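You operate a simulated robot arm through the tools that you are given. There is no shell and no other tool. Be economical: measure what you need, move in short steps, check, and stop when the job is done.

The job below is to be done with a simulated robot arm. You get a single attempt, and the scene is never put back.

Task
Switch on the sealer, set its timer to 5, seal the adapter bag and drop it in the green bin.
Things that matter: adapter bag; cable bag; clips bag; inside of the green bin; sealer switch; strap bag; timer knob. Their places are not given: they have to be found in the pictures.

Only the result counts: the job must be done as asked and must still hold three seconds after the hand-in. Knocking over, shifting, dropping, spilling or breaking anything else fails it. A push-on lid holds only when it is set on centred and level and pressed home; a screw cap is set on level and turned clockwise until tight.

Robot
A 7-joint arm with a two-finger parallel gripper, fixed in place. Base frame: the origin is at the foot of the arm, x ahead of it, y to its left, z up; the work surface is at about z = 0.78. Units: m, degrees, N and s.
With the tool pointing down near the work surface it reaches from about 0.3 to 0.74 m from the base axis. Its first joint turns from -115.0 to 115.0 degrees. Payload 3.91 kg.
The tool frame sits at the grasp point between the pads (the TCP): z along the fingers, y along the line on which they close. The tips reach 0.03 m beyond it. Largest opening 0.11 m; finger width 0.02, thickness 0.01; the body of the gripper, 0.048 by 0.112 m, starts 0.055 m behind the TCP.
Orientation is that of the tool frame in the base frame, as a unit quaternion [w, x, y, z]. With the fingers straight down and closing along the base's y, the tool's x points along the base's -x, its y along +y and its z along -z.

Tools
- The arm moves only by the tool nudge_tool. Its argument "targets" is a list of rows, each a list of 3 entries, a list of its own where there are three numbers: the turn, a rotation vector about the tool's x, y, z in units of 6 degrees (1.0 is 6 degrees), then the shift along the tool's x, y, z in units of 50 mm (1.0 is 50 mm), then the finger opening in cm, from 0 to 11. In form: [[[rx, ry, rz], [dx, dy, dz], gripper], ...]. A call has 1 to 12 rows; each row shifts and turns the commanded pose from where the row before left it, along the tool's axes as they then stand. A call with a number of a shift or a turn outside -1 to 1 is refused whole. Each row takes 0.2 s and may step no farther than 0.05 m and 8.6 degrees from the row before; otherwise, or with a gripper value out of range, the whole call is refused. Where a pose cannot be reached the arm comes as near as it can. A force on the tool above 90 N (or 10 N above the force at the start of the call, whichever is more), or a blocked arm, ends the call early, and 0.2 s more pass. The fingers move at their own pace (about 0.108 m/s each) and stop on an object; they squeeze with about 23 N. The grip force told is the motor's: it shows also when the fingers shut on nothing. Time passes only in rows, and 0.2 s behind the last, so rows that do not move let the fingers close. It gives the time, the measured TCP pose, the force on the tool (base axes), the opening and the grip force at its end, in the units of the frame above (readings bear some noise), with the torque about the TCP (base axes, N m) and any sound that the robot's microphone picked up.
- Cameras (640 x 400 px; columns grow to the right, rows downward): "scene" is fixed at [0.0516, 0.501, 1.5685]; the picture's right is [-0.11, -0.99, 0.00], its down [-0.84, 0.09, -0.53] and it looks along [0.53, -0.06, -0.85] (base axes); focal length 275 px, centre (320, 200). "wrist" rides on the gripper at [0.072, 0.017, -0.103] in the tool frame; the picture's right is [-0.23, 0.97, 0.00], its down [-0.76, -0.18, -0.62] and it looks along [-0.61, -0.14, 0.78] (tool axes); focal length 222 px, centre (320, 200).
- snapshot(camera): a new picture of that camera. The clock stands still meanwhile.
- lift_body(by): slides the trunk up (or, below 0, down) by that many m; the arm rides with it, the base frame stays. It gives what a move gives, with no picture.
- probe_pixels(camera, pixels): for up to 12 pixels [column, row] of the newest picture of that camera ("zoom" is the newest enlarged one), the place [x, y, z] in the base frame of the surface seen there, good to about 0.002 m, but the place of the scene camera against the robot may be out by one fixed shift of up to 0.012 m in any direction. The clock stands still meanwhile.
- close_up(camera, box): a new picture of the part [left, top, right, bottom] of that camera's present view, enlarged. The clock stands still meanwhile.
- finish_job(): hands the job in; it is judged then, once.

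Go step by step. Measure first, check grasps and placings, and put right what went wrong. The budget is 80 turns and 38 pictures, counting those below and the enlarged ones. Unless the task says otherwise, let go and move clear before handing in, and close with one line.

The tools are called by a JSON object that holds its "method" and its "body". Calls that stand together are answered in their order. nudge_tool: Moves the arm, as the interface text tells. Its arguments: {"type":"object","properties":{"targets":{"type":"array","items":{"type":"array"}}},"required":["targets"]} The other tools are called the same way: lift_body (by) slides the trunk up or down; snapshot (camera) takes a picture; probe_pixels (camera, pixels) gives the place of the surface under pixels of a picture; close_up (camera, box) takes an enlarged picture of a part of a camera's view; finish_job () hands the job in.

At the start:

```text
time_s: 0.0
ee_pos: [0.4333, 0.3256, 1.2462]
tcp_rot: [0.0, 0.0, 1.0, 0.0]
force: [-0.7, 0.0, 0.2]
torque: [-0.02, 0.0, 0.0]
gripper_width: 0.11
finger_force: 0.0
trunk travel left (down, up): [-0.8, 0.19]
```

scene: 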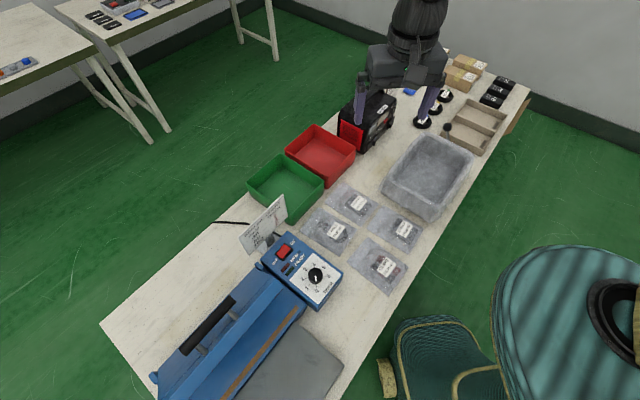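
wrist: 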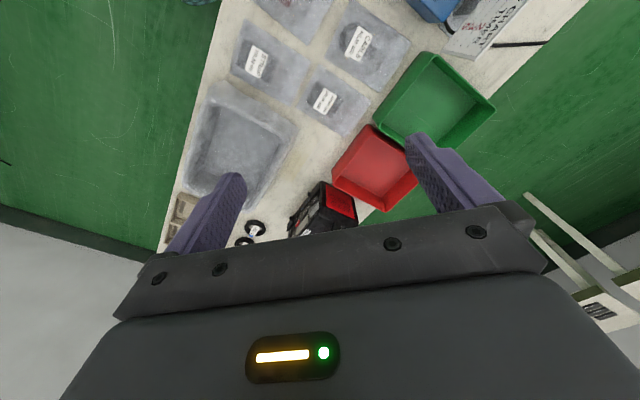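

The pictures show four bags around pixels (330-410, 200-270), the sealer at (250, 320) and a sign at (265, 225). I'll enlarge the bags and the sealer to read them.

{"method": "close_up", "body": {"camera": "scene", "box": [290, 170, 430, 300]}}

{"method": "close_up", "body": {"camera": "scene", "box": [140, 190, 350, 400]}}

{"method": "close_up", "body": {"camera": "wrist", "box": [220, 0, 540, 200]}}

```text
3.08 times, centred on (360, 235) of scene
```

zoom: 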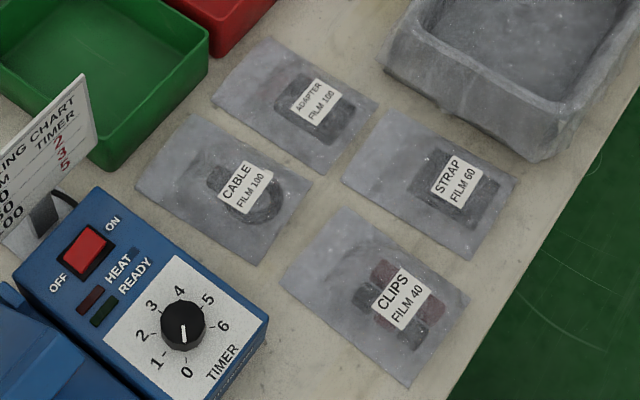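

```text
1.90 times, centred on (245, 295) of scene
```

zoom: 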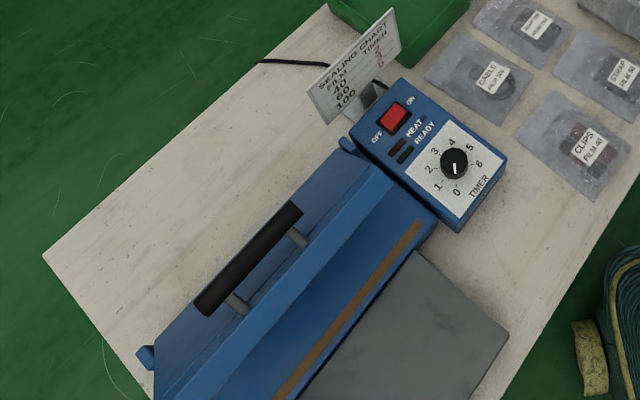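

```text
2.00 times, centred on (380, 100) of wrist
```

zoom: 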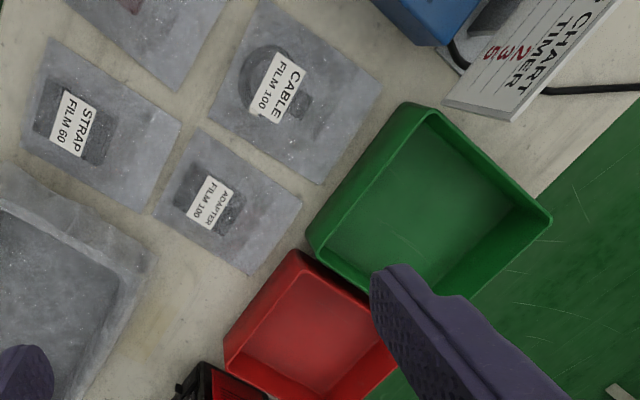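

The labels say adapter is FILM 100, and the chart seems to give 5 for that film. The knob now points at 0. I'll measure the bags and bin through the wrist zoom, and the sealer parts and the same bag label through the scene camera.

{"method": "probe_pixels", "body": {"camera": "zoom", "pixels": [[210, 202], [198, 130], [302, 202], [248, 273], [153, 210], [430, 215], [408, 106], [549, 222], [310, 240], [276, 88], [73, 122], [230, 235]]}}

{"method": "probe_pixels", "body": {"camera": "scene", "pixels": [[358, 203], [335, 233], [316, 275], [284, 252], [208, 327], [182, 350], [235, 300], [282, 307], [240, 388], [262, 338], [290, 370], [285, 185]]}}

```text
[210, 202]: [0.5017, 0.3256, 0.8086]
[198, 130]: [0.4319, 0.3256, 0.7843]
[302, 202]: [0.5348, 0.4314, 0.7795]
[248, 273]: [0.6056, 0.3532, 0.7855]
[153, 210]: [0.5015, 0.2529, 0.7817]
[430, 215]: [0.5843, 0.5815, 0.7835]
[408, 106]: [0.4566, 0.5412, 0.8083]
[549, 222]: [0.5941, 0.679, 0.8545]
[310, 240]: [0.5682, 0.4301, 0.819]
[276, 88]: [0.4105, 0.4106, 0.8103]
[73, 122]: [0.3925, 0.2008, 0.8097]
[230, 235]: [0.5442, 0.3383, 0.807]
```

```text
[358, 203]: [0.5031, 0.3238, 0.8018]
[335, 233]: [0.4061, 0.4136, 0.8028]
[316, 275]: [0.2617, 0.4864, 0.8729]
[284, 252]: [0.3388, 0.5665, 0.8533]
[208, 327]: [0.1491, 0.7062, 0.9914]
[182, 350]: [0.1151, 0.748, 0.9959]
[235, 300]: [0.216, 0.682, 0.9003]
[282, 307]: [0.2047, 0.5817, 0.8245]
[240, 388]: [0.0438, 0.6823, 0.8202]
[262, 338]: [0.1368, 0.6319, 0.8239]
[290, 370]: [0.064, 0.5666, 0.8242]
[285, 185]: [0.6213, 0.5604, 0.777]
```

The scene camera reads about 7 mm low against the wrist camera. I'll enlarge the control panel and the sealer jaw for exact geometry.

{"method": "close_up", "body": {"camera": "scene", "box": [250, 220, 350, 310]}}

```text
4.44 times, centred on (300, 265) of scene
```

zoom: 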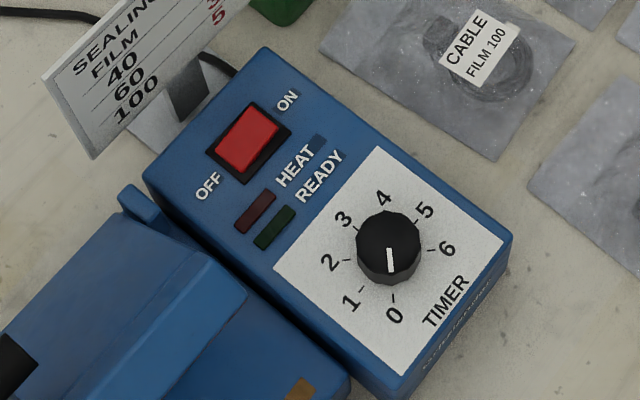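

The rocker shows ON at its upper-right end (262,125), and the knob pointer is at 0. I'll probe the panel, rocker and knob.

{"method": "probe_pixels", "body": {"camera": "zoom", "pixels": [[228, 155], [262, 124], [245, 140], [388, 235], [394, 299], [361, 290], [347, 261], [418, 222], [434, 250], [380, 150], [500, 240], [276, 268]]}}

{"method": "probe_pixels", "body": {"camera": "zoom", "pixels": [[404, 372], [265, 50], [145, 178], [390, 250], [390, 268], [364, 232], [416, 236], [400, 215], [320, 142], [130, 110], [300, 390], [230, 300]]}}

{"method": "close_up", "body": {"camera": "scene", "box": [140, 270, 350, 400]}}

```text
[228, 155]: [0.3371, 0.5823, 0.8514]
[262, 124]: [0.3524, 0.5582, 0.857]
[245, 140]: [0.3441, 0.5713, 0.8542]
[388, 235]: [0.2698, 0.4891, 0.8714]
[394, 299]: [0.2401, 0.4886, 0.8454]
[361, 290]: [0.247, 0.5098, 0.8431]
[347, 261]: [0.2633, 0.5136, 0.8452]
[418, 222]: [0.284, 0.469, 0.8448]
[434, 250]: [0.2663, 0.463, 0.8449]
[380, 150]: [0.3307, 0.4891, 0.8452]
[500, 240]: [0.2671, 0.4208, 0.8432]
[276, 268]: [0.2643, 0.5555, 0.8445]
```

```text
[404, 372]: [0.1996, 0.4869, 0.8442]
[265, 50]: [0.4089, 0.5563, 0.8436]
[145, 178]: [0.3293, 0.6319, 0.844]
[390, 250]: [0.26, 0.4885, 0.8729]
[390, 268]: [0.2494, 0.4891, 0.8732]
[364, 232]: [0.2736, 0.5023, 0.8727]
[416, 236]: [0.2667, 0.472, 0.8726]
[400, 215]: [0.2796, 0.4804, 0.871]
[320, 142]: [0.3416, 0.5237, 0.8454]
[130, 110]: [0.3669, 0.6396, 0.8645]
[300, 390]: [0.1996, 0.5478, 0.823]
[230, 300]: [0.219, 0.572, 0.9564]
```

```text
3.05 times, centred on (245, 335) of scene
```

zoom: 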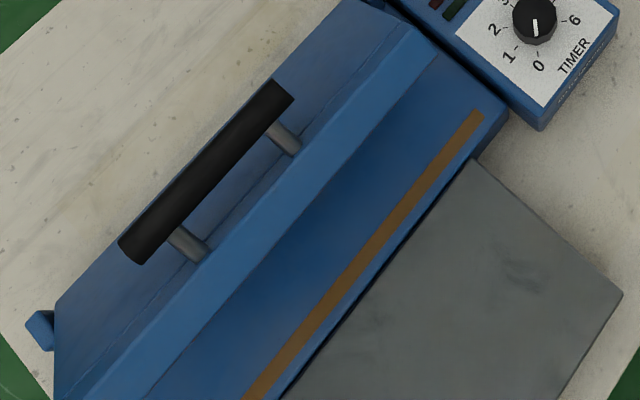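

The panel is level at about z 0.851 (corrected), the knob centre is near (0.262, 0.488), and its dial is symmetric about the 45° line. Next I'll probe the strip, table and lid.

{"method": "probe_pixels", "body": {"camera": "zoom", "pixels": [[475, 117], [255, 390], [365, 254], [473, 162], [620, 293], [450, 300], [290, 398], [420, 40], [140, 340], [280, 95], [140, 245], [205, 170]]}}

{"method": "probe_pixels", "body": {"camera": "zoom", "pixels": [[435, 57], [340, 5], [60, 300], [290, 140], [190, 245], [505, 115], [300, 200], [480, 150], [420, 120], [385, 5], [270, 150], [40, 330]]}}

```text
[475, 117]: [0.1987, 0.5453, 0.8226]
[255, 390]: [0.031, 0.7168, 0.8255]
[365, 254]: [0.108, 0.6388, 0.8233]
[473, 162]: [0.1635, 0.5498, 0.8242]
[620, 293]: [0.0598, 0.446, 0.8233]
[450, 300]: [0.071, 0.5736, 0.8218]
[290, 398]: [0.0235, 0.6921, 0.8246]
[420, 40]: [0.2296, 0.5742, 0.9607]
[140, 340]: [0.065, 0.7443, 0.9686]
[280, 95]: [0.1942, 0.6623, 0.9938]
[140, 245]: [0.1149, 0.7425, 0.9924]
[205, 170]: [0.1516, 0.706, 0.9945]
```

```text
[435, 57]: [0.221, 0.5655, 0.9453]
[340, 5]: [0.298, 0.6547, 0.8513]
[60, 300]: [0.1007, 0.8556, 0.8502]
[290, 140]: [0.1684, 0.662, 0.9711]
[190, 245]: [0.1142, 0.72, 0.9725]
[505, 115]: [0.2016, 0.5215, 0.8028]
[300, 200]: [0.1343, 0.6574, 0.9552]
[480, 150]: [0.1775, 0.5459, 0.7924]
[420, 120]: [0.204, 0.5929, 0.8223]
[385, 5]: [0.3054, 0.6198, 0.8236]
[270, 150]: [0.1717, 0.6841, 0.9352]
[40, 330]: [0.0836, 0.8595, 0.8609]
```

The strip runs along t=(-0.707, 0.707) and the table in front of it extends along (-0.707, -0.707). The adapter bag already has the right yaw for the sealer, so I'll turn the tool by -45° and move to look at the panel with the wrist camera.

{"method": "nudge_tool", "body": {"targets": [[[0, 0, -0.9375], [0, 0, 0.36], 11], [[0, 0, -0.9375], [0, 0, 0.36], 11], [[0, 0, -0.9375], [0, 0, 0.36], 11], [[0, 0, -0.9375], [0, 0, 0.36], 11], [[0, 0, -0.9375], [0, 0, 0.36], 11], [[0, 0, -0.9375], [0, 0, 0.36], 11], [[0, 0, -0.9375], [0, 0, 0.36], 11], [[0, 0, -0.9375], [0, 0, 0.36], 11]]}}

{"method": "nudge_tool", "body": {"targets": [[[0, 0, 0], [0.49, 0.85, 0], 0], [[0, 0, 0], [0.49, 0.85, 0], 0], [[0, 0, 0], [0.49, 0.85, 0], 0], [[0, 0, 0], [0.49, 0.85, 0], 0], [[0, 0, 0], [0.49, 0.85, 0], 0], [[0, 0, 0], [0.49, 0.85, 0], 0]]}}

{"method": "snapshot", "body": {"camera": "wrist"}}

```text
time_s: 1.8
ee_pos: [0.4357, 0.3249, 1.1035]
tcp_rot: [0.0, -0.384, 0.923, 0.0]
force: [-0.2, -0.3, -0.2]
torque: [0.02, -0.01, -0.02]
gripper_width: 0.1099
finger_force: 0.0
trunk travel left (down, up): [-0.8, 0.19]
```

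```text
time_s: 3.2
ee_pos: [0.147, 0.4024, 1.1049]
tcp_rot: [0.0, -0.383, 0.924, 0.0]
force: [-0.3, -0.5, -0.8]
torque: [-0.02, -0.01, 0.03]
gripper_width: 0.0
finger_force: 22.9
trunk travel left (down, up): [-0.8, 0.19]
```

```text
30 pictures are left
```

wrist: 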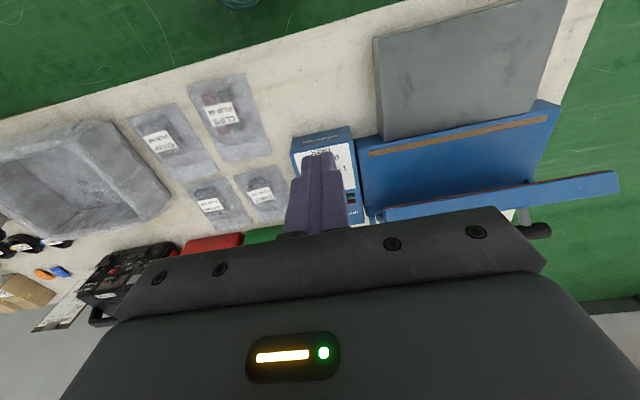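

The wrist view shows the panel at (325,150), partly behind the fingers, and the sealer table at (450,70). I'll probe shared corners to calibrate the scene camera shift.

{"method": "close_up", "body": {"camera": "wrist", "box": [270, 0, 640, 232]}}

```text
1.72 times, centred on (455, 116) of wrist
```

zoom: 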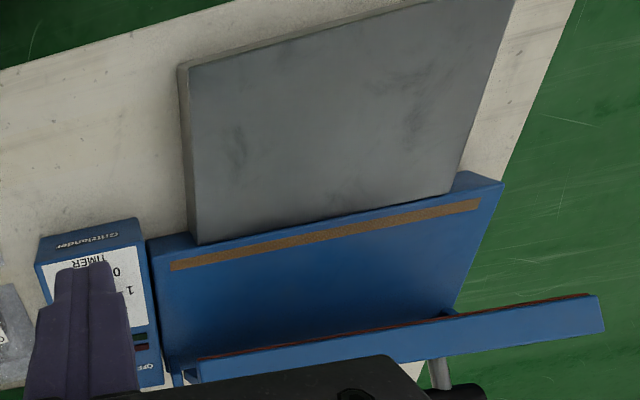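

{"method": "probe_pixels", "body": {"camera": "zoom", "pixels": [[192, 72], [200, 241], [172, 266], [478, 204], [447, 190], [510, 3], [136, 242], [41, 262], [340, 232], [142, 346], [330, 120], [590, 310]]}}

```text
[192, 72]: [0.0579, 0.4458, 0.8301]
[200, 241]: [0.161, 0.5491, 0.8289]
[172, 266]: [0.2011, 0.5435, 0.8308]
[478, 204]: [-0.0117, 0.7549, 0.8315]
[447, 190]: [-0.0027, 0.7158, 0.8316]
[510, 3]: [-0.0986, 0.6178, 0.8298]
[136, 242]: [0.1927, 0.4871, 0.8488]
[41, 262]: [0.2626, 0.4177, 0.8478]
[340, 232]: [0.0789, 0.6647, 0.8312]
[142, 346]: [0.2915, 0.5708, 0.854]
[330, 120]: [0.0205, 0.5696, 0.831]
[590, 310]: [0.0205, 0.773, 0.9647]
```

The scene shift is about (-0.001, -0.001, +0.007). Before pressing the switch I'll check the chart's position for clearance.

{"method": "probe_pixels", "body": {"camera": "scene", "pixels": [[284, 198], [241, 237], [286, 215], [251, 253], [265, 222], [270, 240]]}}

```text
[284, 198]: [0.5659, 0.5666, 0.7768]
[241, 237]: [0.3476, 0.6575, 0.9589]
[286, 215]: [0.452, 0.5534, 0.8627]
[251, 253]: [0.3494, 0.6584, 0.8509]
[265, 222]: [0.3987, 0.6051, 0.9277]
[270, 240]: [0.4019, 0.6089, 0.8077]
```

The chart stands in the plane n≈0.71 with its top at z≈0.965, about 7 cm behind the switch, so there is enough clearance. I'll move above the ON side of the rocker.

{"method": "nudge_tool", "body": {"targets": [[[0, 0, 0], [-0.84, -0.11, 0], 0], [[0, 0, 0], [-0.84, -0.11, 0], 0], [[0, 0, 0], [-0.84, -0.11, 0], 0], [[0, 0, 0], [-0.84, -0.11, 0], 0], [[0, 0, 0], [-0.84, -0.11, 0], 0], [[0, 0, 0], [-0.84, -0.11, 0], 0], [[0, 0, 0], [0, 0, 0.9], 0], [[0, 0, 0], [0, 0, 0.9], 0], [[0, 0, 0], [0, 0, 0.9], 0], [[0, 0, 0], [0, 0, 0.8], 0]]}}

{"method": "close_up", "body": {"camera": "scene", "box": [230, 190, 350, 310]}}

{"method": "close_up", "body": {"camera": "wrist", "box": [220, 50, 420, 250]}}

```text
time_s: 5.4
ee_pos: [0.3525, 0.5584, 0.9288]
tcp_rot: [0.0, -0.383, 0.924, 0.001]
force: [0.0, 1.2, -0.2]
torque: [-0.03, 0.0, -0.01]
gripper_width: 0.0002
finger_force: 22.6
trunk travel left (down, up): [-0.8, 0.19]
```

```text
3.33 times, centred on (290, 250) of scene
```

zoom: 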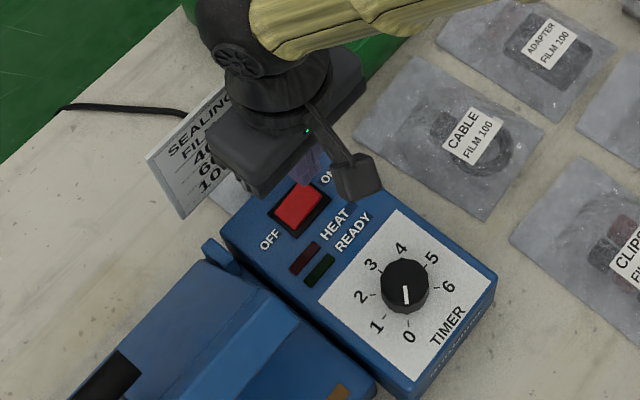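

```text
2.00 times, centred on (320, 150) of wrist
```

zoom: 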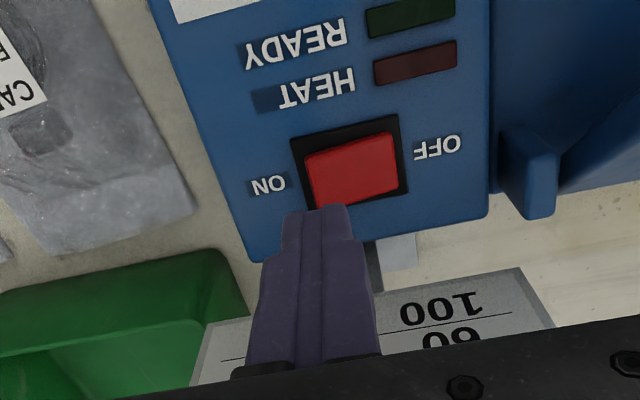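

The wrist view shows the rocker's raised ON end at (320,175). I'll probe it for exact alignment.

{"method": "probe_pixels", "body": {"camera": "zoom", "pixels": [[320, 175], [325, 195], [312, 160], [355, 165], [385, 160], [298, 175], [400, 120]]}}

```text
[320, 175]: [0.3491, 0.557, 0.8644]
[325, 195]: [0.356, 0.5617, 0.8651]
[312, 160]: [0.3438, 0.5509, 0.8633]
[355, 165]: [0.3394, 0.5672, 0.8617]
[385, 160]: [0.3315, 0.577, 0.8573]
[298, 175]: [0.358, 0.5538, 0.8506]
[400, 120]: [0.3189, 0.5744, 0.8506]
```

The ON end is at z 0.864, so contact should come at TCP z≈0.894. I'll shift slightly and press down to a tip height of about 0.855.

{"method": "nudge_tool", "body": {"targets": [[[0, 0, 0], [0.08, 0.06, 0.5], 0], [[0, 0, 0], [0, 0, 0.15], 0], [[0, 0, 0], [0, 0, 0.1], 0], [[0, 0, 0], [0, 0, 0.08], 0], [[0, 0, 0], [0, 0, 0.06], 0]]}}

```text
time_s: 6.6
ee_pos: [0.3481, 0.5553, 0.8903]
tcp_rot: [0.004, -0.383, 0.924, 0.003]
force: [3.5, -4.7, 37.4]
torque: [-0.1, 0.29, 0.04]
gripper_width: 0.0
finger_force: 23.0
trunk travel left (down, up): [-0.8, 0.19]
```

The rocker is resisting with 37 N and no click was heard. I'll raise the tool and look.

{"method": "nudge_tool", "body": {"targets": [[[0, 0, 0], [0, 0, 0.1], 0], [[0, 0, 0], [0, 0, -0.5], 0], [[0, 0, 0], [0, 0, -0.5], 0]]}}

{"method": "close_up", "body": {"camera": "wrist", "box": [220, 50, 420, 250]}}

```text
time_s: 7.4
ee_pos: [0.346, 0.5556, 0.927]
tcp_rot: [-0.002, -0.383, 0.924, -0.001]
force: [1.1, 0.0, 0.0]
torque: [0.01, 0.06, -0.03]
gripper_width: 0.0001
finger_force: 22.7
trunk travel left (down, up): [-0.8, 0.19]
```

```text
2.00 times, centred on (320, 150) of wrist
```

zoom: 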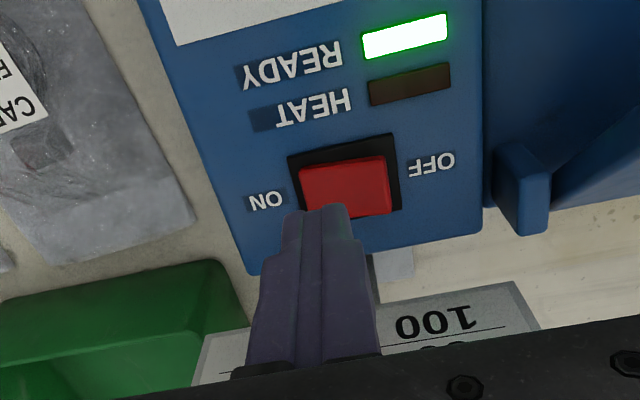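

READY is lit, so the switch is on. Next I'll raise the tool and move back so the wrist camera sees the knob.

{"method": "nudge_tool", "body": {"targets": [[[0, 0, 0], [0, 0, -0.9], 0], [[0, 0, 0], [0.8, 0, -0.6], 5]]}}

{"method": "close_up", "body": {"camera": "wrist", "box": [220, 0, 420, 200]}}

```text
time_s: 8.0
ee_pos: [0.3186, 0.5259, 1.004]
tcp_rot: [0.001, -0.383, 0.924, -0.001]
force: [-0.9, 0.0, 0.7]
torque: [0.05, -0.01, 0.01]
gripper_width: 0.0503
finger_force: 0.0
trunk travel left (down, up): [-0.8, 0.19]
```

```text
2.00 times, centred on (320, 100) of wrist
```

zoom: 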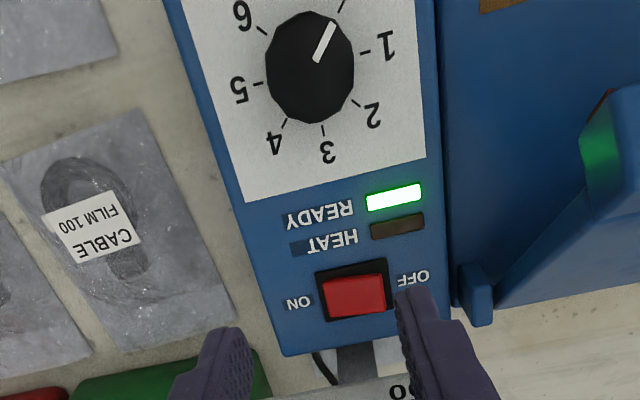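

Everything is visible here: the knob is at (312,60), with its ticks around it. I'll probe the knob edges and ticks.

{"method": "probe_pixels", "body": {"camera": "zoom", "pixels": [[312, 60], [272, 62], [350, 62], [312, 18], [312, 95], [258, 83], [263, 30], [364, 51], [358, 103], [323, 131], [286, 121], [344, 6]]}}

{"method": "probe_pixels", "body": {"camera": "zoom", "pixels": [[318, 57], [331, 26], [300, 112], [295, 20]]}}

```text
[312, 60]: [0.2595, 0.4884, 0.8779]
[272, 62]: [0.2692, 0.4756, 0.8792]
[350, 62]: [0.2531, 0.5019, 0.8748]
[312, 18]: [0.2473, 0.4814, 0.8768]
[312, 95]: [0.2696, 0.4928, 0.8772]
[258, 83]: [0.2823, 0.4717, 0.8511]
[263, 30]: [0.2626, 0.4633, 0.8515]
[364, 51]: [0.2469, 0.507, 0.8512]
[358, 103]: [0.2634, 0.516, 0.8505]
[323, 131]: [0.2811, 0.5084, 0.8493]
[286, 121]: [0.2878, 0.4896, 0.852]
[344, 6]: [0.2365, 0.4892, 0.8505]
```

```text
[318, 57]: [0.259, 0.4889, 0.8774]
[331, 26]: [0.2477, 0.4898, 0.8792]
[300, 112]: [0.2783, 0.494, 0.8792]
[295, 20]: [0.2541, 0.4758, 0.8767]
```

The ticks fit a circle centred at (0.2626, 0.4896) with 45° steps: 0 at 180° and 5 at -45°. That means a 225° clockwise turn, done as two twists of 112.5°. I'll go above the knob and pre-rotate by -72°.

{"method": "nudge_tool", "body": {"targets": [[[0, 0, 0], [0.65, 0.14, 0.5], 5], [[0, 0, 0], [0.655, 0.14, 0.5], 5]]}}

{"method": "nudge_tool", "body": {"targets": [[[0, 0, -1], [0, 0, 0], 5], [[0, 0, -1], [0, 0, 0], 5], [[0, 0, -1], [0, 0, 0], 5], [[0, 0, -1], [0, 0, 0], 5], [[0, 0, -1], [0, 0, 0], 5], [[0, 0, -1], [0, 0, 0], 5], [[0, 0, -1], [0, 0, 0], 5], [[0, 0, -1], [0, 0, 0], 5], [[0, 0, -1], [0, 0, 0], 5], [[0, 0, -1], [0, 0, 0], 5], [[0, 0, -1], [0, 0, 0], 5], [[0, 0, -1], [0, 0, 0], 5]]}}

```text
time_s: 8.6
ee_pos: [0.2629, 0.4912, 0.9529]
tcp_rot: [0.0, -0.383, 0.924, -0.001]
force: [-0.9, -0.1, 0.0]
torque: [-0.01, 0.01, -0.02]
gripper_width: 0.0501
finger_force: 0.0
trunk travel left (down, up): [-0.8, 0.19]
```

```text
time_s: 11.2
ee_pos: [0.263, 0.4921, 0.9548]
tcp_rot: [-0.001, 0.853, -0.522, 0.0]
force: [0.1, 0.5, -0.4]
torque: [0.01, 0.02, -0.01]
gripper_width: 0.0503
finger_force: 0.0
trunk travel left (down, up): [-0.8, 0.19]
```

The rotation reached yaw 297° as commanded. I'll descend over the knob and grip it.

{"method": "nudge_tool", "body": {"targets": [[[0, 0, 0], [0.03, 0, 0.65], 5], [[0, 0, 0], [0, 0, 0.63], 5], [[0, 0, 0], [0, 0, 0], 2], [[0, 0, 0], [0, 0, 0], 2]]}}

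```text
time_s: 12.2
ee_pos: [0.263, 0.4901, 0.8913]
tcp_rot: [-0.001, 0.853, -0.523, 0.001]
force: [-3.4, -3.1, -0.2]
torque: [-0.06, -0.35, -0.02]
gripper_width: 0.0374
finger_force: 45.0
trunk travel left (down, up): [-0.8, 0.19]
```

The knob is gripped at a width of 0.037. I'll twist it 112.5° clockwise (positive about tool z).

{"method": "nudge_tool", "body": {"targets": [[[0, 0, 1], [0, 0, 0], 2], [[0, 0, 1], [0, 0, 0], 2], [[0, 0, 1], [0, 0, 0], 2], [[0, 0, 1], [0, 0, 0], 2], [[0, 0, 1], [0, 0, 0], 2], [[0, 0, 1], [0, 0, 0], 2], [[0, 0, 1], [0, 0, 0], 2], [[0, 0, 1], [0, 0, 0], 2], [[0, 0, 1], [0, 0, 0], 2], [[0, 0, 1], [0, 0, 0], 2]]}}

{"method": "nudge_tool", "body": {"targets": [[[0, 0, 1], [0, 0, 0], 2], [[0, 0, 1], [0, 0, 0], 2], [[0, 0, 1], [0, 0, 0], 2], [[0, 0, 1], [0, 0, 0], 2], [[0, 0, 1], [0, 0, 0], 2], [[0, 0, 1], [0, 0, 0], 2], [[0, 0, 1], [0, 0, 0], 2], [[0, 0, 1], [0, 0, 0], 2], [[0, 0, 0.75], [0, 0, 0], 2], [[0, 0, 0], [0, 0, 0], 2]]}}

{"method": "close_up", "body": {"camera": "scene", "box": [260, 230, 350, 310]}}

```text
time_s: 14.4
ee_pos: [0.2651, 0.4899, 0.8914]
tcp_rot: [0.001, -0.477, 0.879, 0.001]
force: [14.2, -1.1, 5.9]
torque: [-0.4, -0.84, 0.03]
gripper_width: 0.0375
finger_force: 44.7
trunk travel left (down, up): [-0.8, 0.19]
```

```text
time_s: 16.6
ee_pos: [0.2667, 0.4883, 0.8908]
tcp_rot: [0.0, -0.039, 0.999, 0.0]
force: [24.3, -5.9, 12.7]
torque: [-1.11, -0.26, -0.02]
gripper_width: 0.0372
finger_force: 45.0
trunk travel left (down, up): [-0.8, 0.19]
```

```text
5.00 times, centred on (305, 270) of scene
```

zoom: 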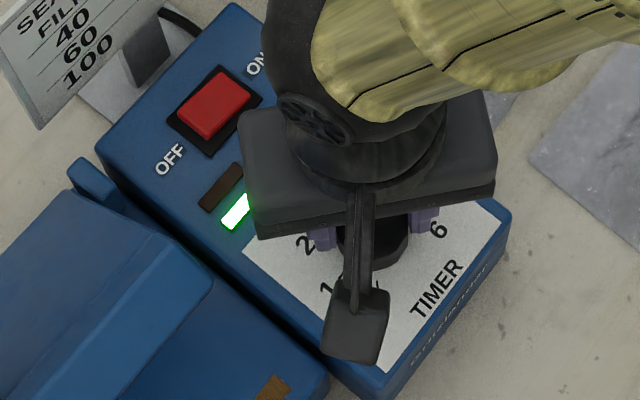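

The twist finished with some side force (24 N), which suggests a small eccentricity. I'll release, lift and look at the pointer.

{"method": "nudge_tool", "body": {"targets": [[[0, 0, 0], [0, 0, 0], 5.5], [[0, 0, 0], [0, 0, 0], 5.5], [[0, 0, 0], [0, 0, -0.65], 5.5], [[0, 0, 0], [0, 0, -0.65], 5.5]]}}

{"method": "close_up", "body": {"camera": "wrist", "box": [220, 50, 420, 250]}}

```text
time_s: 17.6
ee_pos: [0.2637, 0.489, 0.9572]
tcp_rot: [0.0, -0.039, 0.999, 0.0]
force: [0.2, 0.5, -0.5]
torque: [0.0, -0.01, -0.02]
gripper_width: 0.0553
finger_force: 0.1
trunk travel left (down, up): [-0.8, 0.19]
```

```text
2.00 times, centred on (320, 150) of wrist
```

zoom: 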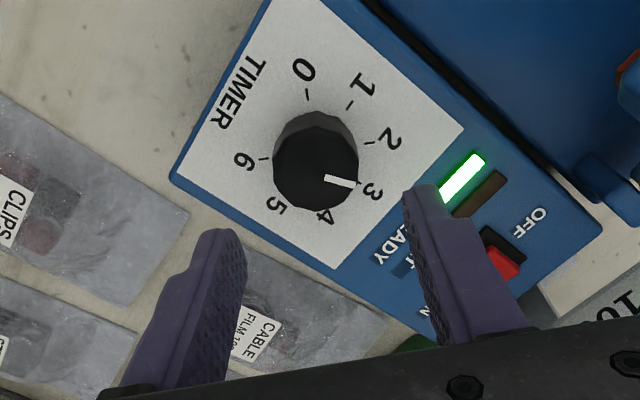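

The pointer now sits between 2 and 3. I'll probe its ends to get the angle.

{"method": "probe_pixels", "body": {"camera": "zoom", "pixels": [[328, 178], [348, 182], [315, 175], [275, 175], [356, 175]]}}

```text
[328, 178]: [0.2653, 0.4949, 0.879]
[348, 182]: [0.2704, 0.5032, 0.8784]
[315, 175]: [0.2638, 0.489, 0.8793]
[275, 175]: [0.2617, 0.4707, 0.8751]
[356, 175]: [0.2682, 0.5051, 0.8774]
```

The pointer is at about 60°, so roughly 105° remains. I'll rotate the open hand back, regrip and twist by 105°.

{"method": "nudge_tool", "body": {"targets": [[[0, 0, -1], [0, 0, 0], 5.5], [[0, 0, -1], [0, 0, 0], 5.5], [[0, 0, -1], [0, 0, 0], 5.5], [[0, 0, -1], [0, 0, 0], 5.5], [[0, 0, -1], [0, 0, 0], 5.5], [[0, 0, -1], [0, 0, 0], 5.5], [[0, 0, -1], [0, 0, 0], 5.5], [[0, 0, -1], [0, 0, 0], 5.5], [[0, 0, -1], [0, 0, 0], 5.5]]}}

{"method": "nudge_tool", "body": {"targets": [[[0, 0, -1], [0, 0, 0], 5.5], [[0, 0, -1], [0, 0, 0], 5.5], [[0, 0, -1], [0, 0, 0], 5.5], [[0, 0, -1], [0, 0, 0], 5.5], [[0, 0, -1], [0, 0, 0], 5.5], [[0, 0, -1], [0, 0, 0], 5.5], [[0, 0, -1], [0, 0, 0], 5.5], [[0, 0, -1], [0, 0, 0], 5.5], [[0, 0, -0.75], [0, 0, 0], 5.5]]}}

{"method": "nudge_tool", "body": {"targets": [[[0, 0, 0], [0, 0, 0.65], 5.5], [[0, 0, 0], [0, 0, 0.65], 5.5], [[0, 0, 0], [0, 0, 0], 3.4], [[0, 0, 0], [0, 0, 0], 3.4]]}}

```text
time_s: 19.6
ee_pos: [0.2633, 0.4898, 0.9553]
tcp_rot: [0.0, -0.489, 0.872, 0.0]
force: [-0.4, -0.3, -0.3]
torque: [-0.04, 0.03, 0.02]
gripper_width: 0.0549
finger_force: 0.1
trunk travel left (down, up): [-0.8, 0.19]
```

```text
time_s: 21.6
ee_pos: [0.2645, 0.4909, 0.9543]
tcp_rot: [0.001, 0.824, -0.567, -0.001]
force: [0.5, -0.4, -0.9]
torque: [-0.04, 0.04, 0.0]
gripper_width: 0.0549
finger_force: 0.0
trunk travel left (down, up): [-0.8, 0.19]
```

```text
time_s: 22.6
ee_pos: [0.2634, 0.4908, 0.8889]
tcp_rot: [0.0, 0.824, -0.567, 0.001]
force: [1.6, -2.8, -4.4]
torque: [-0.04, -0.63, 0.0]
gripper_width: 0.0374
finger_force: 44.9
trunk travel left (down, up): [-0.8, 0.19]
```

The grip is good at a width of 0.0374. I'll twist 105° clockwise.

{"method": "nudge_tool", "body": {"targets": [[[0, 0, 1], [0, 0, 0], 3.4], [[0, 0, 1], [0, 0, 0], 3.4], [[0, 0, 1], [0, 0, 0], 3.4], [[0, 0, 1], [0, 0, 0], 3.4], [[0, 0, 1], [0, 0, 0], 3.4], [[0, 0, 1], [0, 0, 0], 3.4], [[0, 0, 1], [0, 0, 0], 3.4], [[0, 0, 1], [0, 0, 0], 3.4], [[0, 0, 1], [0, 0, 0], 3.4]]}}

{"method": "nudge_tool", "body": {"targets": [[[0, 0, 1], [0, 0, 0], 3.4], [[0, 0, 1], [0, 0, 0], 3.4], [[0, 0, 1], [0, 0, 0], 3.4], [[0, 0, 1], [0, 0, 0], 3.4], [[0, 0, 1], [0, 0, 0], 3.4], [[0, 0, 1], [0, 0, 0], 3.4], [[0, 0, 1], [0, 0, 0], 3.4], [[0, 0, 1], [0, 0, 0], 3.4], [[0, 0, 0.5], [0, 0, 0], 3.4], [[0, 0, 0], [0, 0, 0], 3.4]]}}

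{"method": "nudge_tool", "body": {"targets": [[[0, 0, 0], [0, 0, 0], 5.5], [[0, 0, 0], [0, 0, 0], 5.5], [[0, 0, 0], [0, 0, -0.65], 5.5], [[0, 0, 0], [0, 0, -0.65], 5.5], [[0, 0, 0], [-0.6, 0, 0], 5.5]]}}

{"method": "close_up", "body": {"camera": "wrist", "box": [240, 30, 400, 190]}}

```text
time_s: 24.6
ee_pos: [0.2656, 0.4906, 0.8893]
tcp_rot: [0.0, -0.477, 0.879, -0.001]
force: [13.0, -3.5, -19.9]
torque: [0.6, -0.41, 0.02]
gripper_width: 0.0374
finger_force: 45.2
trunk travel left (down, up): [-0.8, 0.19]
```

```text
time_s: 26.8
ee_pos: [0.2667, 0.489, 0.8888]
tcp_rot: [-0.001, -0.05, 0.999, -0.001]
force: [20.0, -21.0, -21.7]
torque: [0.25, -0.6, 0.06]
gripper_width: 0.0377
finger_force: 44.8
trunk travel left (down, up): [-0.8, 0.19]
```

```text
time_s: 28.0
ee_pos: [0.2957, 0.4944, 0.9559]
tcp_rot: [0.0, -0.052, 0.999, 0.0]
force: [0.3, 0.1, -0.1]
torque: [0.01, 0.03, -0.02]
gripper_width: 0.0551
finger_force: 0.0
trunk travel left (down, up): [-0.8, 0.19]
```

```text
2.50 times, centred on (320, 110) of wrist
```

zoom: 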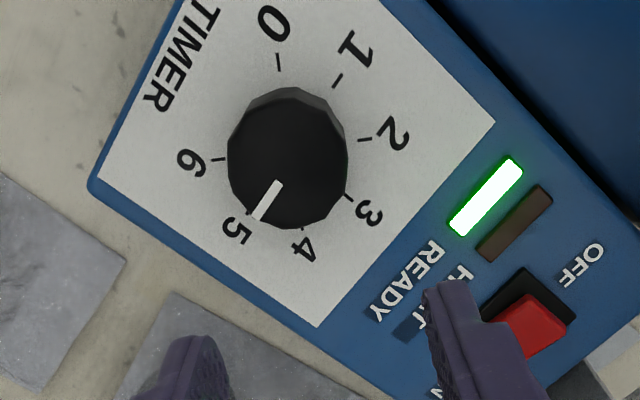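

The pointer now aims at the tick for 5. I'll verify the angle by probing.

{"method": "probe_pixels", "body": {"camera": "zoom", "pixels": [[278, 184], [258, 216], [268, 200], [248, 212], [231, 160], [346, 160], [287, 165], [279, 62], [301, 230], [218, 160], [365, 139]]}}

```text
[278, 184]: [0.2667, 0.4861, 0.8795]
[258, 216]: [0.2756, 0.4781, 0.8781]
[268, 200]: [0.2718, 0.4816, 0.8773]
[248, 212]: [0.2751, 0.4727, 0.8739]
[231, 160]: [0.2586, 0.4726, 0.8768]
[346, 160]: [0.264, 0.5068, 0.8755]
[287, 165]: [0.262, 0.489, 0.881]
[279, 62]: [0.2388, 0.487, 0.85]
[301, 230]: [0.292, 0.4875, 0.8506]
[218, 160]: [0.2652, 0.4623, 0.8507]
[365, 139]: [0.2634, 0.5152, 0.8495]
```

The knob reads about -42°, which is on 5. Next I'll rise, restore the 45° yaw and move over to look at the adapter bag.

{"method": "nudge_tool", "body": {"targets": [[[0, 0, 0], [0, 0, -0.9], 5.5], [[0, 0, -1], [0, 0, -0.9], 11], [[0, 0, -1], [0, 0, 0], 11], [[0, 0, -1], [0, 0, 0], 11], [[0, 0, -1], [0, 0, 0], 11], [[0, 0, -1], [0, 0, 0], 11], [[0, 0, -1], [0, 0, 0], 11], [[0, 0, -0.5], [0, 0, 0], 11]]}}

{"method": "nudge_tool", "body": {"targets": [[[0, 0, 0], [-0.3, -0.88, 0], 11], [[0, 0, 0], [-0.3, -0.88, 0], 11], [[0, 0, 0], [-0.3, -0.88, 0], 11], [[0, 0, 0], [-0.3, -0.88, 0], 11], [[0, 0, 0], [-0.3, -0.88, 0], 11], [[0, 0, 0], [-0.3, -0.88, 0], 11]]}}

{"method": "close_up", "body": {"camera": "wrist", "box": [180, 0, 460, 200]}}

```text
time_s: 29.8
ee_pos: [0.2932, 0.4931, 1.0457]
tcp_rot: [0.0, -0.383, 0.924, 0.0]
force: [0.6, 1.3, -0.8]
torque: [-0.03, -0.01, 0.01]
gripper_width: 0.11
finger_force: 0.1
trunk travel left (down, up): [-0.8, 0.19]
```

```text
time_s: 31.2
ee_pos: [0.5432, 0.3708, 1.0472]
tcp_rot: [-0.001, -0.384, 0.923, 0.001]
force: [0.4, -0.7, 0.6]
torque: [0.0, 0.02, 0.02]
gripper_width: 0.1097
finger_force: 0.1
trunk travel left (down, up): [-0.8, 0.19]
```

```text
2.00 times, centred on (320, 100) of wrist
```

zoom: 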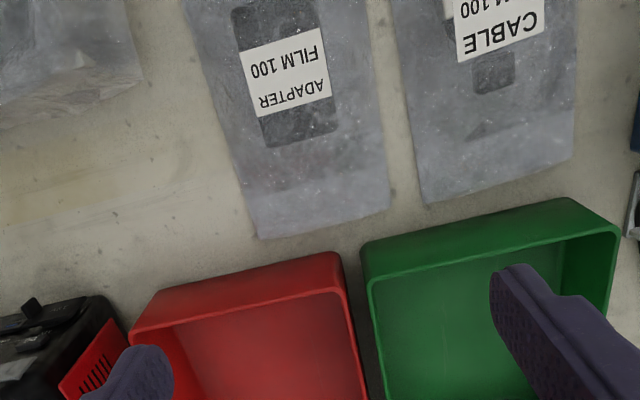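

The adapter (its dark box) is at (285,75), with the open mouth edge at (260,238)-(390,207). I'll probe its corners and the green bin's rims.

{"method": "probe_pixels", "body": {"camera": "zoom", "pixels": [[235, 14], [316, 5], [338, 128], [268, 145], [262, 236], [389, 206], [288, 70], [192, 10], [365, 8], [366, 290], [615, 235], [500, 350]]}}

```text
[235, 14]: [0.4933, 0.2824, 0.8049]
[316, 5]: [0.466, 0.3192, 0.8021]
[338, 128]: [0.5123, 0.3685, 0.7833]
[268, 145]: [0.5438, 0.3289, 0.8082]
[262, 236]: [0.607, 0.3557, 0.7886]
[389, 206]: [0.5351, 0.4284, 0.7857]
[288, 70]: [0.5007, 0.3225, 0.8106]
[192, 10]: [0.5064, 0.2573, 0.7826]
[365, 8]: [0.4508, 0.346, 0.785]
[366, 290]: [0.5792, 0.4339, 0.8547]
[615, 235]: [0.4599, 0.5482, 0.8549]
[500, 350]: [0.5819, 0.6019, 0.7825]
```

The adapter spans n 0.55–0.62 and t -0.152 to -0.103, so I'll grip at (0.502, 0.322). I'll go there with an 8 cm opening and lower to TCP z≈0.822.

{"method": "nudge_tool", "body": {"targets": [[[0, 0, 0], [0.63, -0.05, 0.5], 8], [[0, 0, 0], [0.63, -0.05, 0.6], 8], [[0, 0, 0], [0, 0, 0.9], 8], [[0, 0, 0], [0, 0, 0.9], 8], [[0, 0, 0], [0, 0, 0.8], 8], [[0, 0, 0], [0, 0, 0.4], 8]]}}

{"method": "nudge_tool", "body": {"targets": [[[0, 0, 0], [0, 0, 0.36], 8], [[0, 0, 0], [0, 0, 0], 3], [[0, 0, 0], [0, 0, 0], 3], [[0, 0, 0], [0, 0, 0], 3]]}}

```text
time_s: 32.6
ee_pos: [0.501, 0.3226, 0.8418]
tcp_rot: [0.0, -0.382, 0.924, 0.0]
force: [-1.1, 0.1, 0.6]
torque: [0.0, 0.05, -0.02]
gripper_width: 0.08
finger_force: 0.0
trunk travel left (down, up): [-0.8, 0.19]
```

```text
time_s: 33.6
ee_pos: [0.5012, 0.323, 0.8226]
tcp_rot: [0.001, -0.384, 0.924, 0.0]
force: [-0.2, -0.8, -0.5]
torque: [-0.03, 0.02, 0.0]
gripper_width: 0.0614
finger_force: 23.2
trunk travel left (down, up): [-0.8, 0.19]
```

The adapter is gripped at a width of 0.061. I'll lift it and check.

{"method": "nudge_tool", "body": {"targets": [[[0, 0, 0], [0, 0, -0.5], 3], [[0, 0, 0], [0, 0, -0.8], 3], [[0, 0, 0], [0, 0, -0.9], 3], [[0, 0, 0], [0, 0, -0.9], 3], [[0, 0, 0], [0, 0, -0.9], 3]]}}

{"method": "snapshot", "body": {"camera": "wrist"}}

```text
time_s: 34.8
ee_pos: [0.5009, 0.323, 1.0229]
tcp_rot: [0.0, -0.383, 0.924, -0.001]
force: [-0.3, 0.4, 0.1]
torque: [0.0, -0.02, 0.01]
gripper_width: 0.03
finger_force: 0.0
trunk travel left (down, up): [-0.8, 0.19]
```

```text
20 pictures are left
```

wrist: 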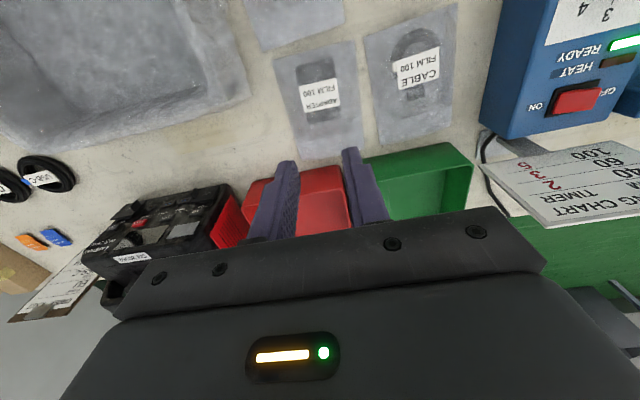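

The bag slipped out and still lies flat at (318,95). I need to grip lower, so I'll probe its profile first.

{"method": "close_up", "body": {"camera": "wrist", "box": [240, 20, 400, 170]}}

```text
2.67 times, centred on (320, 95) of wrist
```

zoom: 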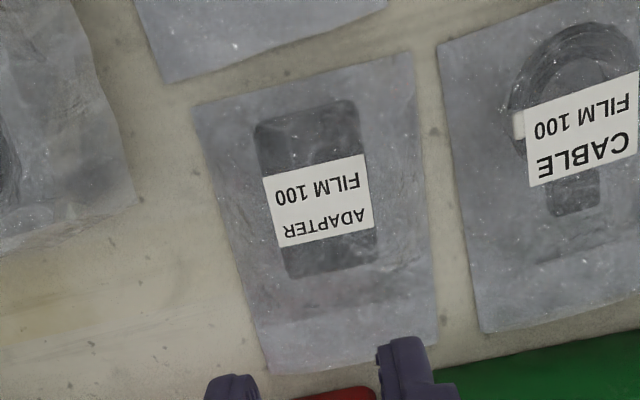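

{"method": "probe_pixels", "body": {"camera": "zoom", "pixels": [[315, 190], [245, 200], [262, 198], [275, 196], [360, 182], [372, 180], [385, 178], [400, 176], [230, 202], [420, 60], [335, 300], [180, 280]]}}

{"method": "probe_pixels", "body": {"camera": "zoom", "pixels": [[256, 130], [352, 105], [375, 258], [290, 275], [198, 105], [412, 57], [270, 370], [434, 335]]}}

```text
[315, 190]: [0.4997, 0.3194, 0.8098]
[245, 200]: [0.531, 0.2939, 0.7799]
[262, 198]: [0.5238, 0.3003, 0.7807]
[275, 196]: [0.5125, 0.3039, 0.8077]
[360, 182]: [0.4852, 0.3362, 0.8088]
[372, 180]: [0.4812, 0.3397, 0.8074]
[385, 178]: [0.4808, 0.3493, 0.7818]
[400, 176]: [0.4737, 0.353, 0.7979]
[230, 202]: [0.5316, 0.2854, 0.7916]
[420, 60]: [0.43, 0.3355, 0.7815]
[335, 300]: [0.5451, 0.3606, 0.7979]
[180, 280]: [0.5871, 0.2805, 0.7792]
```

```text
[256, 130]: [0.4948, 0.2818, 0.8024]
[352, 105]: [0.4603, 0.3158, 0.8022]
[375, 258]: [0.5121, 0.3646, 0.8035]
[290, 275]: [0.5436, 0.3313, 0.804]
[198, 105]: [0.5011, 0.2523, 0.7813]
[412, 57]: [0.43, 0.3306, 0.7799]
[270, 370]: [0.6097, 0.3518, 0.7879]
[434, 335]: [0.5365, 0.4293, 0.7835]
```

The bag hasn't moved. I'll descend again until the tips are about 2 mm above the work surface (TCP ≈0.812) and grip deeper.

{"method": "nudge_tool", "body": {"targets": [[[0, 0, 0], [0, 0, 0.9], 8], [[0, 0, 0], [0, 0, 0.9], 8], [[0, 0, 0], [0, 0, 0.9], 8], [[0, 0, 0], [0, 0, 0.8], 8], [[0, 0, 0], [0, 0, 0.5], 8], [[0, 0, 0], [0, 0, 0.12], 8], [[0, 0, 0], [0, 0, 0.1], 8]]}}

```text
time_s: 36.4
ee_pos: [0.5022, 0.3216, 0.8135]
tcp_rot: [0.001, -0.383, 0.924, 0.001]
force: [-1.9, -1.5, 11.4]
torque: [0.04, 0.15, 0.02]
gripper_width: 0.08
finger_force: 0.1
trunk travel left (down, up): [-0.8, 0.19]
```

The tips are touching at 11 N. I'll back off 1 mm, close, then lift slowly.

{"method": "nudge_tool", "body": {"targets": [[[0, 0, 0], [0, 0, -0.02], 8], [[0, 0, 0], [0, 0, 0], 2], [[0, 0, 0], [0, 0, 0], 2], [[0, 0, 0], [0, 0, 0], 2], [[0, 0, 0], [0, 0, 0], 2]]}}

{"method": "nudge_tool", "body": {"targets": [[[0, 0, 0], [0, 0, -0.1], 2], [[0, 0, 0], [0, 0, -0.1], 2], [[0, 0, 0], [0, 0, -0.2], 2], [[0, 0, 0], [0, 0, -0.3], 2]]}}

```text
time_s: 37.6
ee_pos: [0.5024, 0.3223, 0.8121]
tcp_rot: [0.0, -0.383, 0.924, 0.0]
force: [1.1, 1.4, 7.9]
torque: [0.13, -0.15, -0.19]
gripper_width: 0.0614
finger_force: 23.4
trunk travel left (down, up): [-0.8, 0.19]
```

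```text
time_s: 38.6
ee_pos: [0.5023, 0.3215, 0.8483]
tcp_rot: [0.0, -0.383, 0.924, 0.001]
force: [0.4, -0.4, -1.4]
torque: [0.02, -0.02, 0.02]
gripper_width: 0.0615
finger_force: 22.9
trunk travel left (down, up): [-0.8, 0.19]
```

The fingers hold at 0.0615 after lifting 35 mm, and the force shows the weight. I'll lift further and look.

{"method": "nudge_tool", "body": {"targets": [[[0, 0, 0], [0, 0, -0.4], 2], [[0, 0, 0], [0, 0, -0.6], 2], [[0, 0, 0], [0, 0, -0.6], 2], [[0, 0, 0], [0, 0, -0.6], 2], [[0, 0, 0], [0, 0, -0.6], 2], [[0, 0, 0], [0, 0, -0.6], 2]]}}

{"method": "snapshot", "body": {"camera": "wrist"}}

```text
time_s: 40.0
ee_pos: [0.5022, 0.3213, 1.0173]
tcp_rot: [0.0, -0.383, 0.924, 0.0]
force: [0.8, -0.1, -1.3]
torque: [-0.01, -0.02, 0.0]
gripper_width: 0.0615
finger_force: 22.6
trunk travel left (down, up): [-0.8, 0.19]
```

```text
18 pictures are left
```

wrist: 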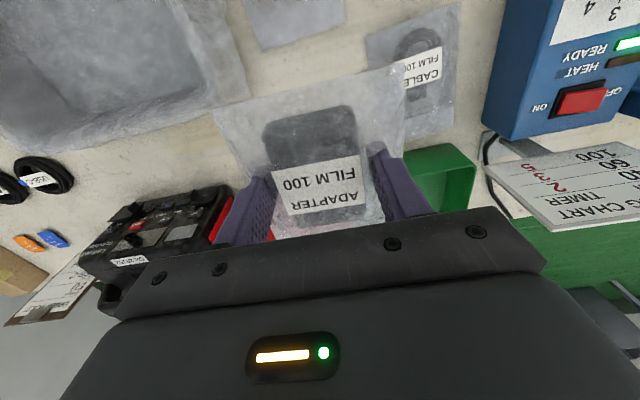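

The bag is held flat and level, with its mouth toward the gripper side (+n). I'll move back to n=0.42, then across to t=0.37 in front of the sealer.

{"method": "nudge_tool", "body": {"targets": [[[0, 0, 0], [0.815, 0, 0], 2], [[0, 0, 0], [0.815, 0, 0], 2], [[0, 0, 0], [0.815, 0, 0], 2], [[0, 0, 0], [0.815, 0, 0], 2], [[0, 0, 0], [0, 0.8, 0], 2], [[0, 0, 0], [0, 0.8, 0], 2], [[0, 0, 0], [0, 0.8, 0], 2], [[0, 0, 0], [0, 0.8, 0], 2]]}}

{"method": "nudge_tool", "body": {"targets": [[[0, 0, 0], [0, 0.84, 0], 2], [[0, 0, 0], [0, 0.84, 0], 2], [[0, 0, 0], [0, 0.84, 0], 2], [[0, 0, 0], [0, 0.84, 0], 2], [[0, 0, 0], [0, 0.84, 0], 2], [[0, 0, 0], [0, 0.84, 0], 2], [[0, 0, 0], [0, 0.84, 0], 2], [[0, 0, 0], [0, 0.84, 0], 2]]}}

{"method": "close_up", "body": {"camera": "scene", "box": [160, 190, 400, 400]}}

```text
time_s: 41.8
ee_pos: [0.2727, 0.32, 1.0168]
tcp_rot: [0.0, -0.383, 0.924, -0.001]
force: [-0.7, -0.8, -1.2]
torque: [0.0, -0.01, 0.01]
gripper_width: 0.0615
finger_force: 22.8
trunk travel left (down, up): [-0.8, 0.19]
```

```text
time_s: 43.6
ee_pos: [0.0358, 0.5586, 1.0182]
tcp_rot: [0.0, -0.382, 0.924, -0.001]
force: [-0.4, 0.0, -0.2]
torque: [-0.04, -0.02, 0.03]
gripper_width: 0.0615
finger_force: 22.8
trunk travel left (down, up): [-0.8, 0.19]
```

```text
1.90 times, centred on (280, 295) of scene
```

zoom: 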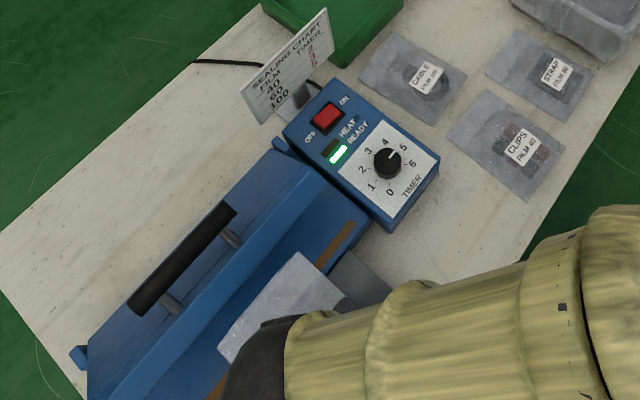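

The bag is poised in front of the lid. I'll lower to z≈0.882, slide forward 30 mm so the mouth passes the strip, then settle onto the table.

{"method": "nudge_tool", "body": {"targets": [[[0, 0, 0], [0, 0, 0.8], 2], [[0, 0, 0], [0, 0, 0.8], 2], [[0, 0, 0], [0, 0, 0.7], 2], [[0, 0, 0], [0, 0, 0.4], 2], [[0, 0, 0], [-0.3, 0, 0], 2], [[0, 0, 0], [-0.3, 0, 0], 2], [[0, 0, 0], [0, 0, 0.2], 2], [[0, 0, 0], [0, 0, 0.1], 2]]}}

{"method": "snapshot", "body": {"camera": "wrist"}}

```text
time_s: 45.4
ee_pos: [0.0569, 0.5787, 0.8686]
tcp_rot: [0.0, -0.383, 0.924, 0.0]
force: [-0.5, 0.1, -1.8]
torque: [-0.01, -0.01, -0.01]
gripper_width: 0.0613
finger_force: 23.4
trunk travel left (down, up): [-0.8, 0.19]
```

```text
16 pictures are left
```

wrist: 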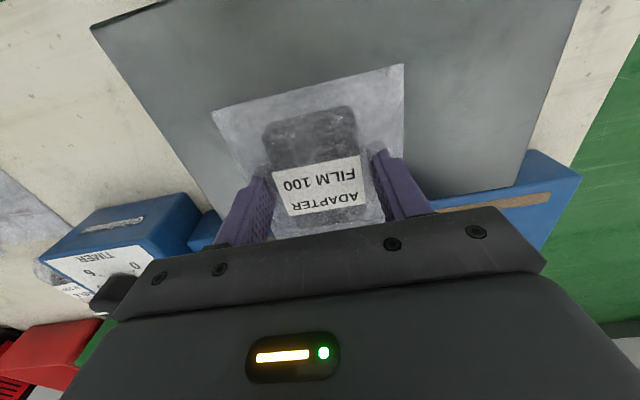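

The bag is 5 mm above the table in the right place. I'll lower to contact, release, rise and check.

{"method": "nudge_tool", "body": {"targets": [[[0, 0, 0], [0, 0, 0.08], 2], [[0, 0, 0], [0, 0, 0.06], 2], [[0, 0, 0], [0, 0, 0], 2]]}}

```text
time_s: 46.2
ee_pos: [0.0577, 0.5791, 0.8631]
tcp_rot: [0.001, -0.383, 0.924, 0.002]
force: [0.1, -0.3, 18.1]
torque: [-0.65, 0.05, -0.15]
gripper_width: 0.0614
finger_force: 22.8
trunk travel left (down, up): [-0.8, 0.19]
```

{"method": "nudge_tool", "body": {"targets": [[[0, 0, 0], [0, 0, -0.02], 2], [[0, 0, 0], [0, 0, 0], 8.5], [[0, 0, 0], [0, 0, 0], 8.5], [[0, 0, 0], [0, 0, -0.4], 8.5], [[0, 0, 0], [0.3, 0, -0.9], 8.5], [[0, 0, 0], [0.8, 0, -0.5], 8.5], [[0, 0, 0], [0.3, 0, -0.9], 8.5], [[0, 0, 0], [0, 0, -0.9], 8.5]]}}

{"method": "close_up", "body": {"camera": "wrist", "box": [160, 60, 480, 260]}}

```text
time_s: 48.0
ee_pos: [0.0077, 0.5276, 1.0419]
tcp_rot: [0.0, -0.383, 0.924, 0.0]
force: [0.4, 0.8, -0.4]
torque: [-0.01, 0.03, 0.01]
gripper_width: 0.085
finger_force: 0.1
trunk travel left (down, up): [-0.8, 0.19]
```

```text
2.00 times, centred on (320, 160) of wrist
```

zoom: 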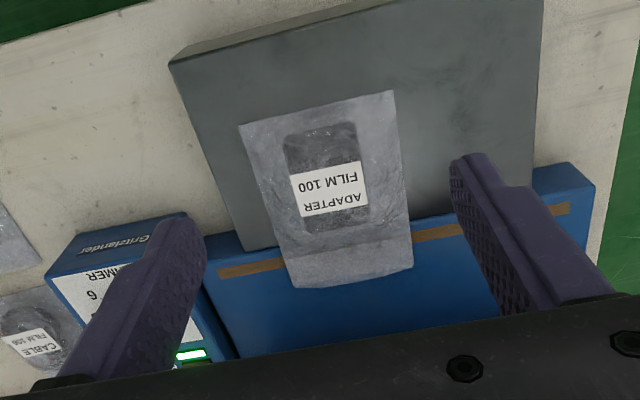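

The mouth lies squarely across the strip, overhanging by about 2 cm. Now I'll close the fingers and go above the lid handle (n≈0.608, t≈0.392).

{"method": "nudge_tool", "body": {"targets": [[[0, 0, 0], [0, 0, -0.9], 0], [[0, 0, 0], [-0.9, 0.1, 0], 0], [[0, 0, 0], [-0.9, 0.1, 0], 0], [[0, 0, 0], [-0.9, 0.1, 0], 0], [[0, 0, 0], [-0.9, 0.1, 0], 0], [[0, 0, 0], [-0.97, 0.1, 0], 0], [[0, 0, 0], [0, 0, 0.6], 0]]}}

{"method": "close_up", "body": {"camera": "wrist", "box": [200, 60, 440, 260]}}

{"method": "close_up", "body": {"camera": "scene", "box": [140, 230, 340, 400]}}

```text
time_s: 49.6
ee_pos: [0.1437, 0.6942, 1.0558]
tcp_rot: [0.0, -0.383, 0.924, -0.001]
force: [0.0, 0.7, -0.6]
torque: [0.0, 0.02, 0.02]
gripper_width: 0.0
finger_force: 23.0
out of reach, approached as far as the arm can: row 6
trunk travel left (down, up): [-0.8, 0.19]
```

```text
2.00 times, centred on (320, 160) of wrist
```

zoom: 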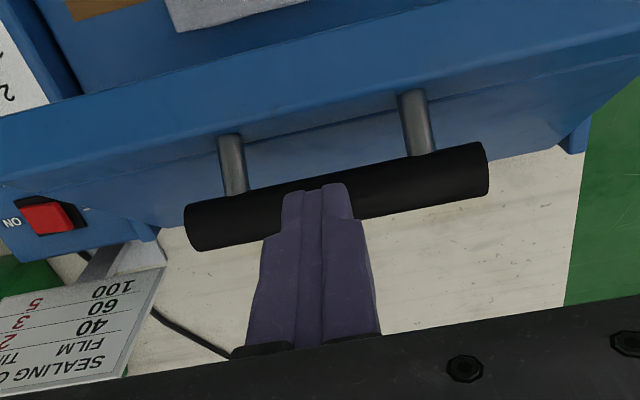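

```text
2.35 times, centred on (240, 315) of scene
```

zoom: 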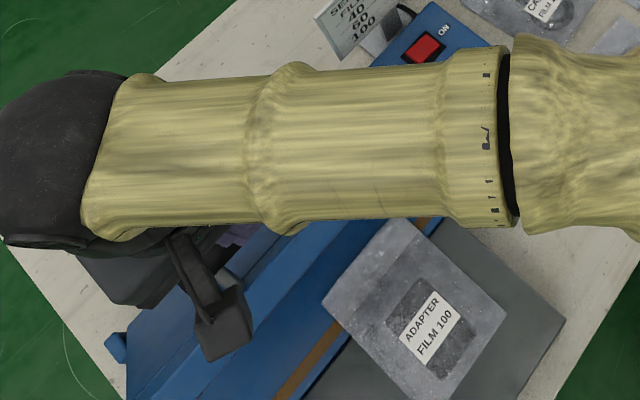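

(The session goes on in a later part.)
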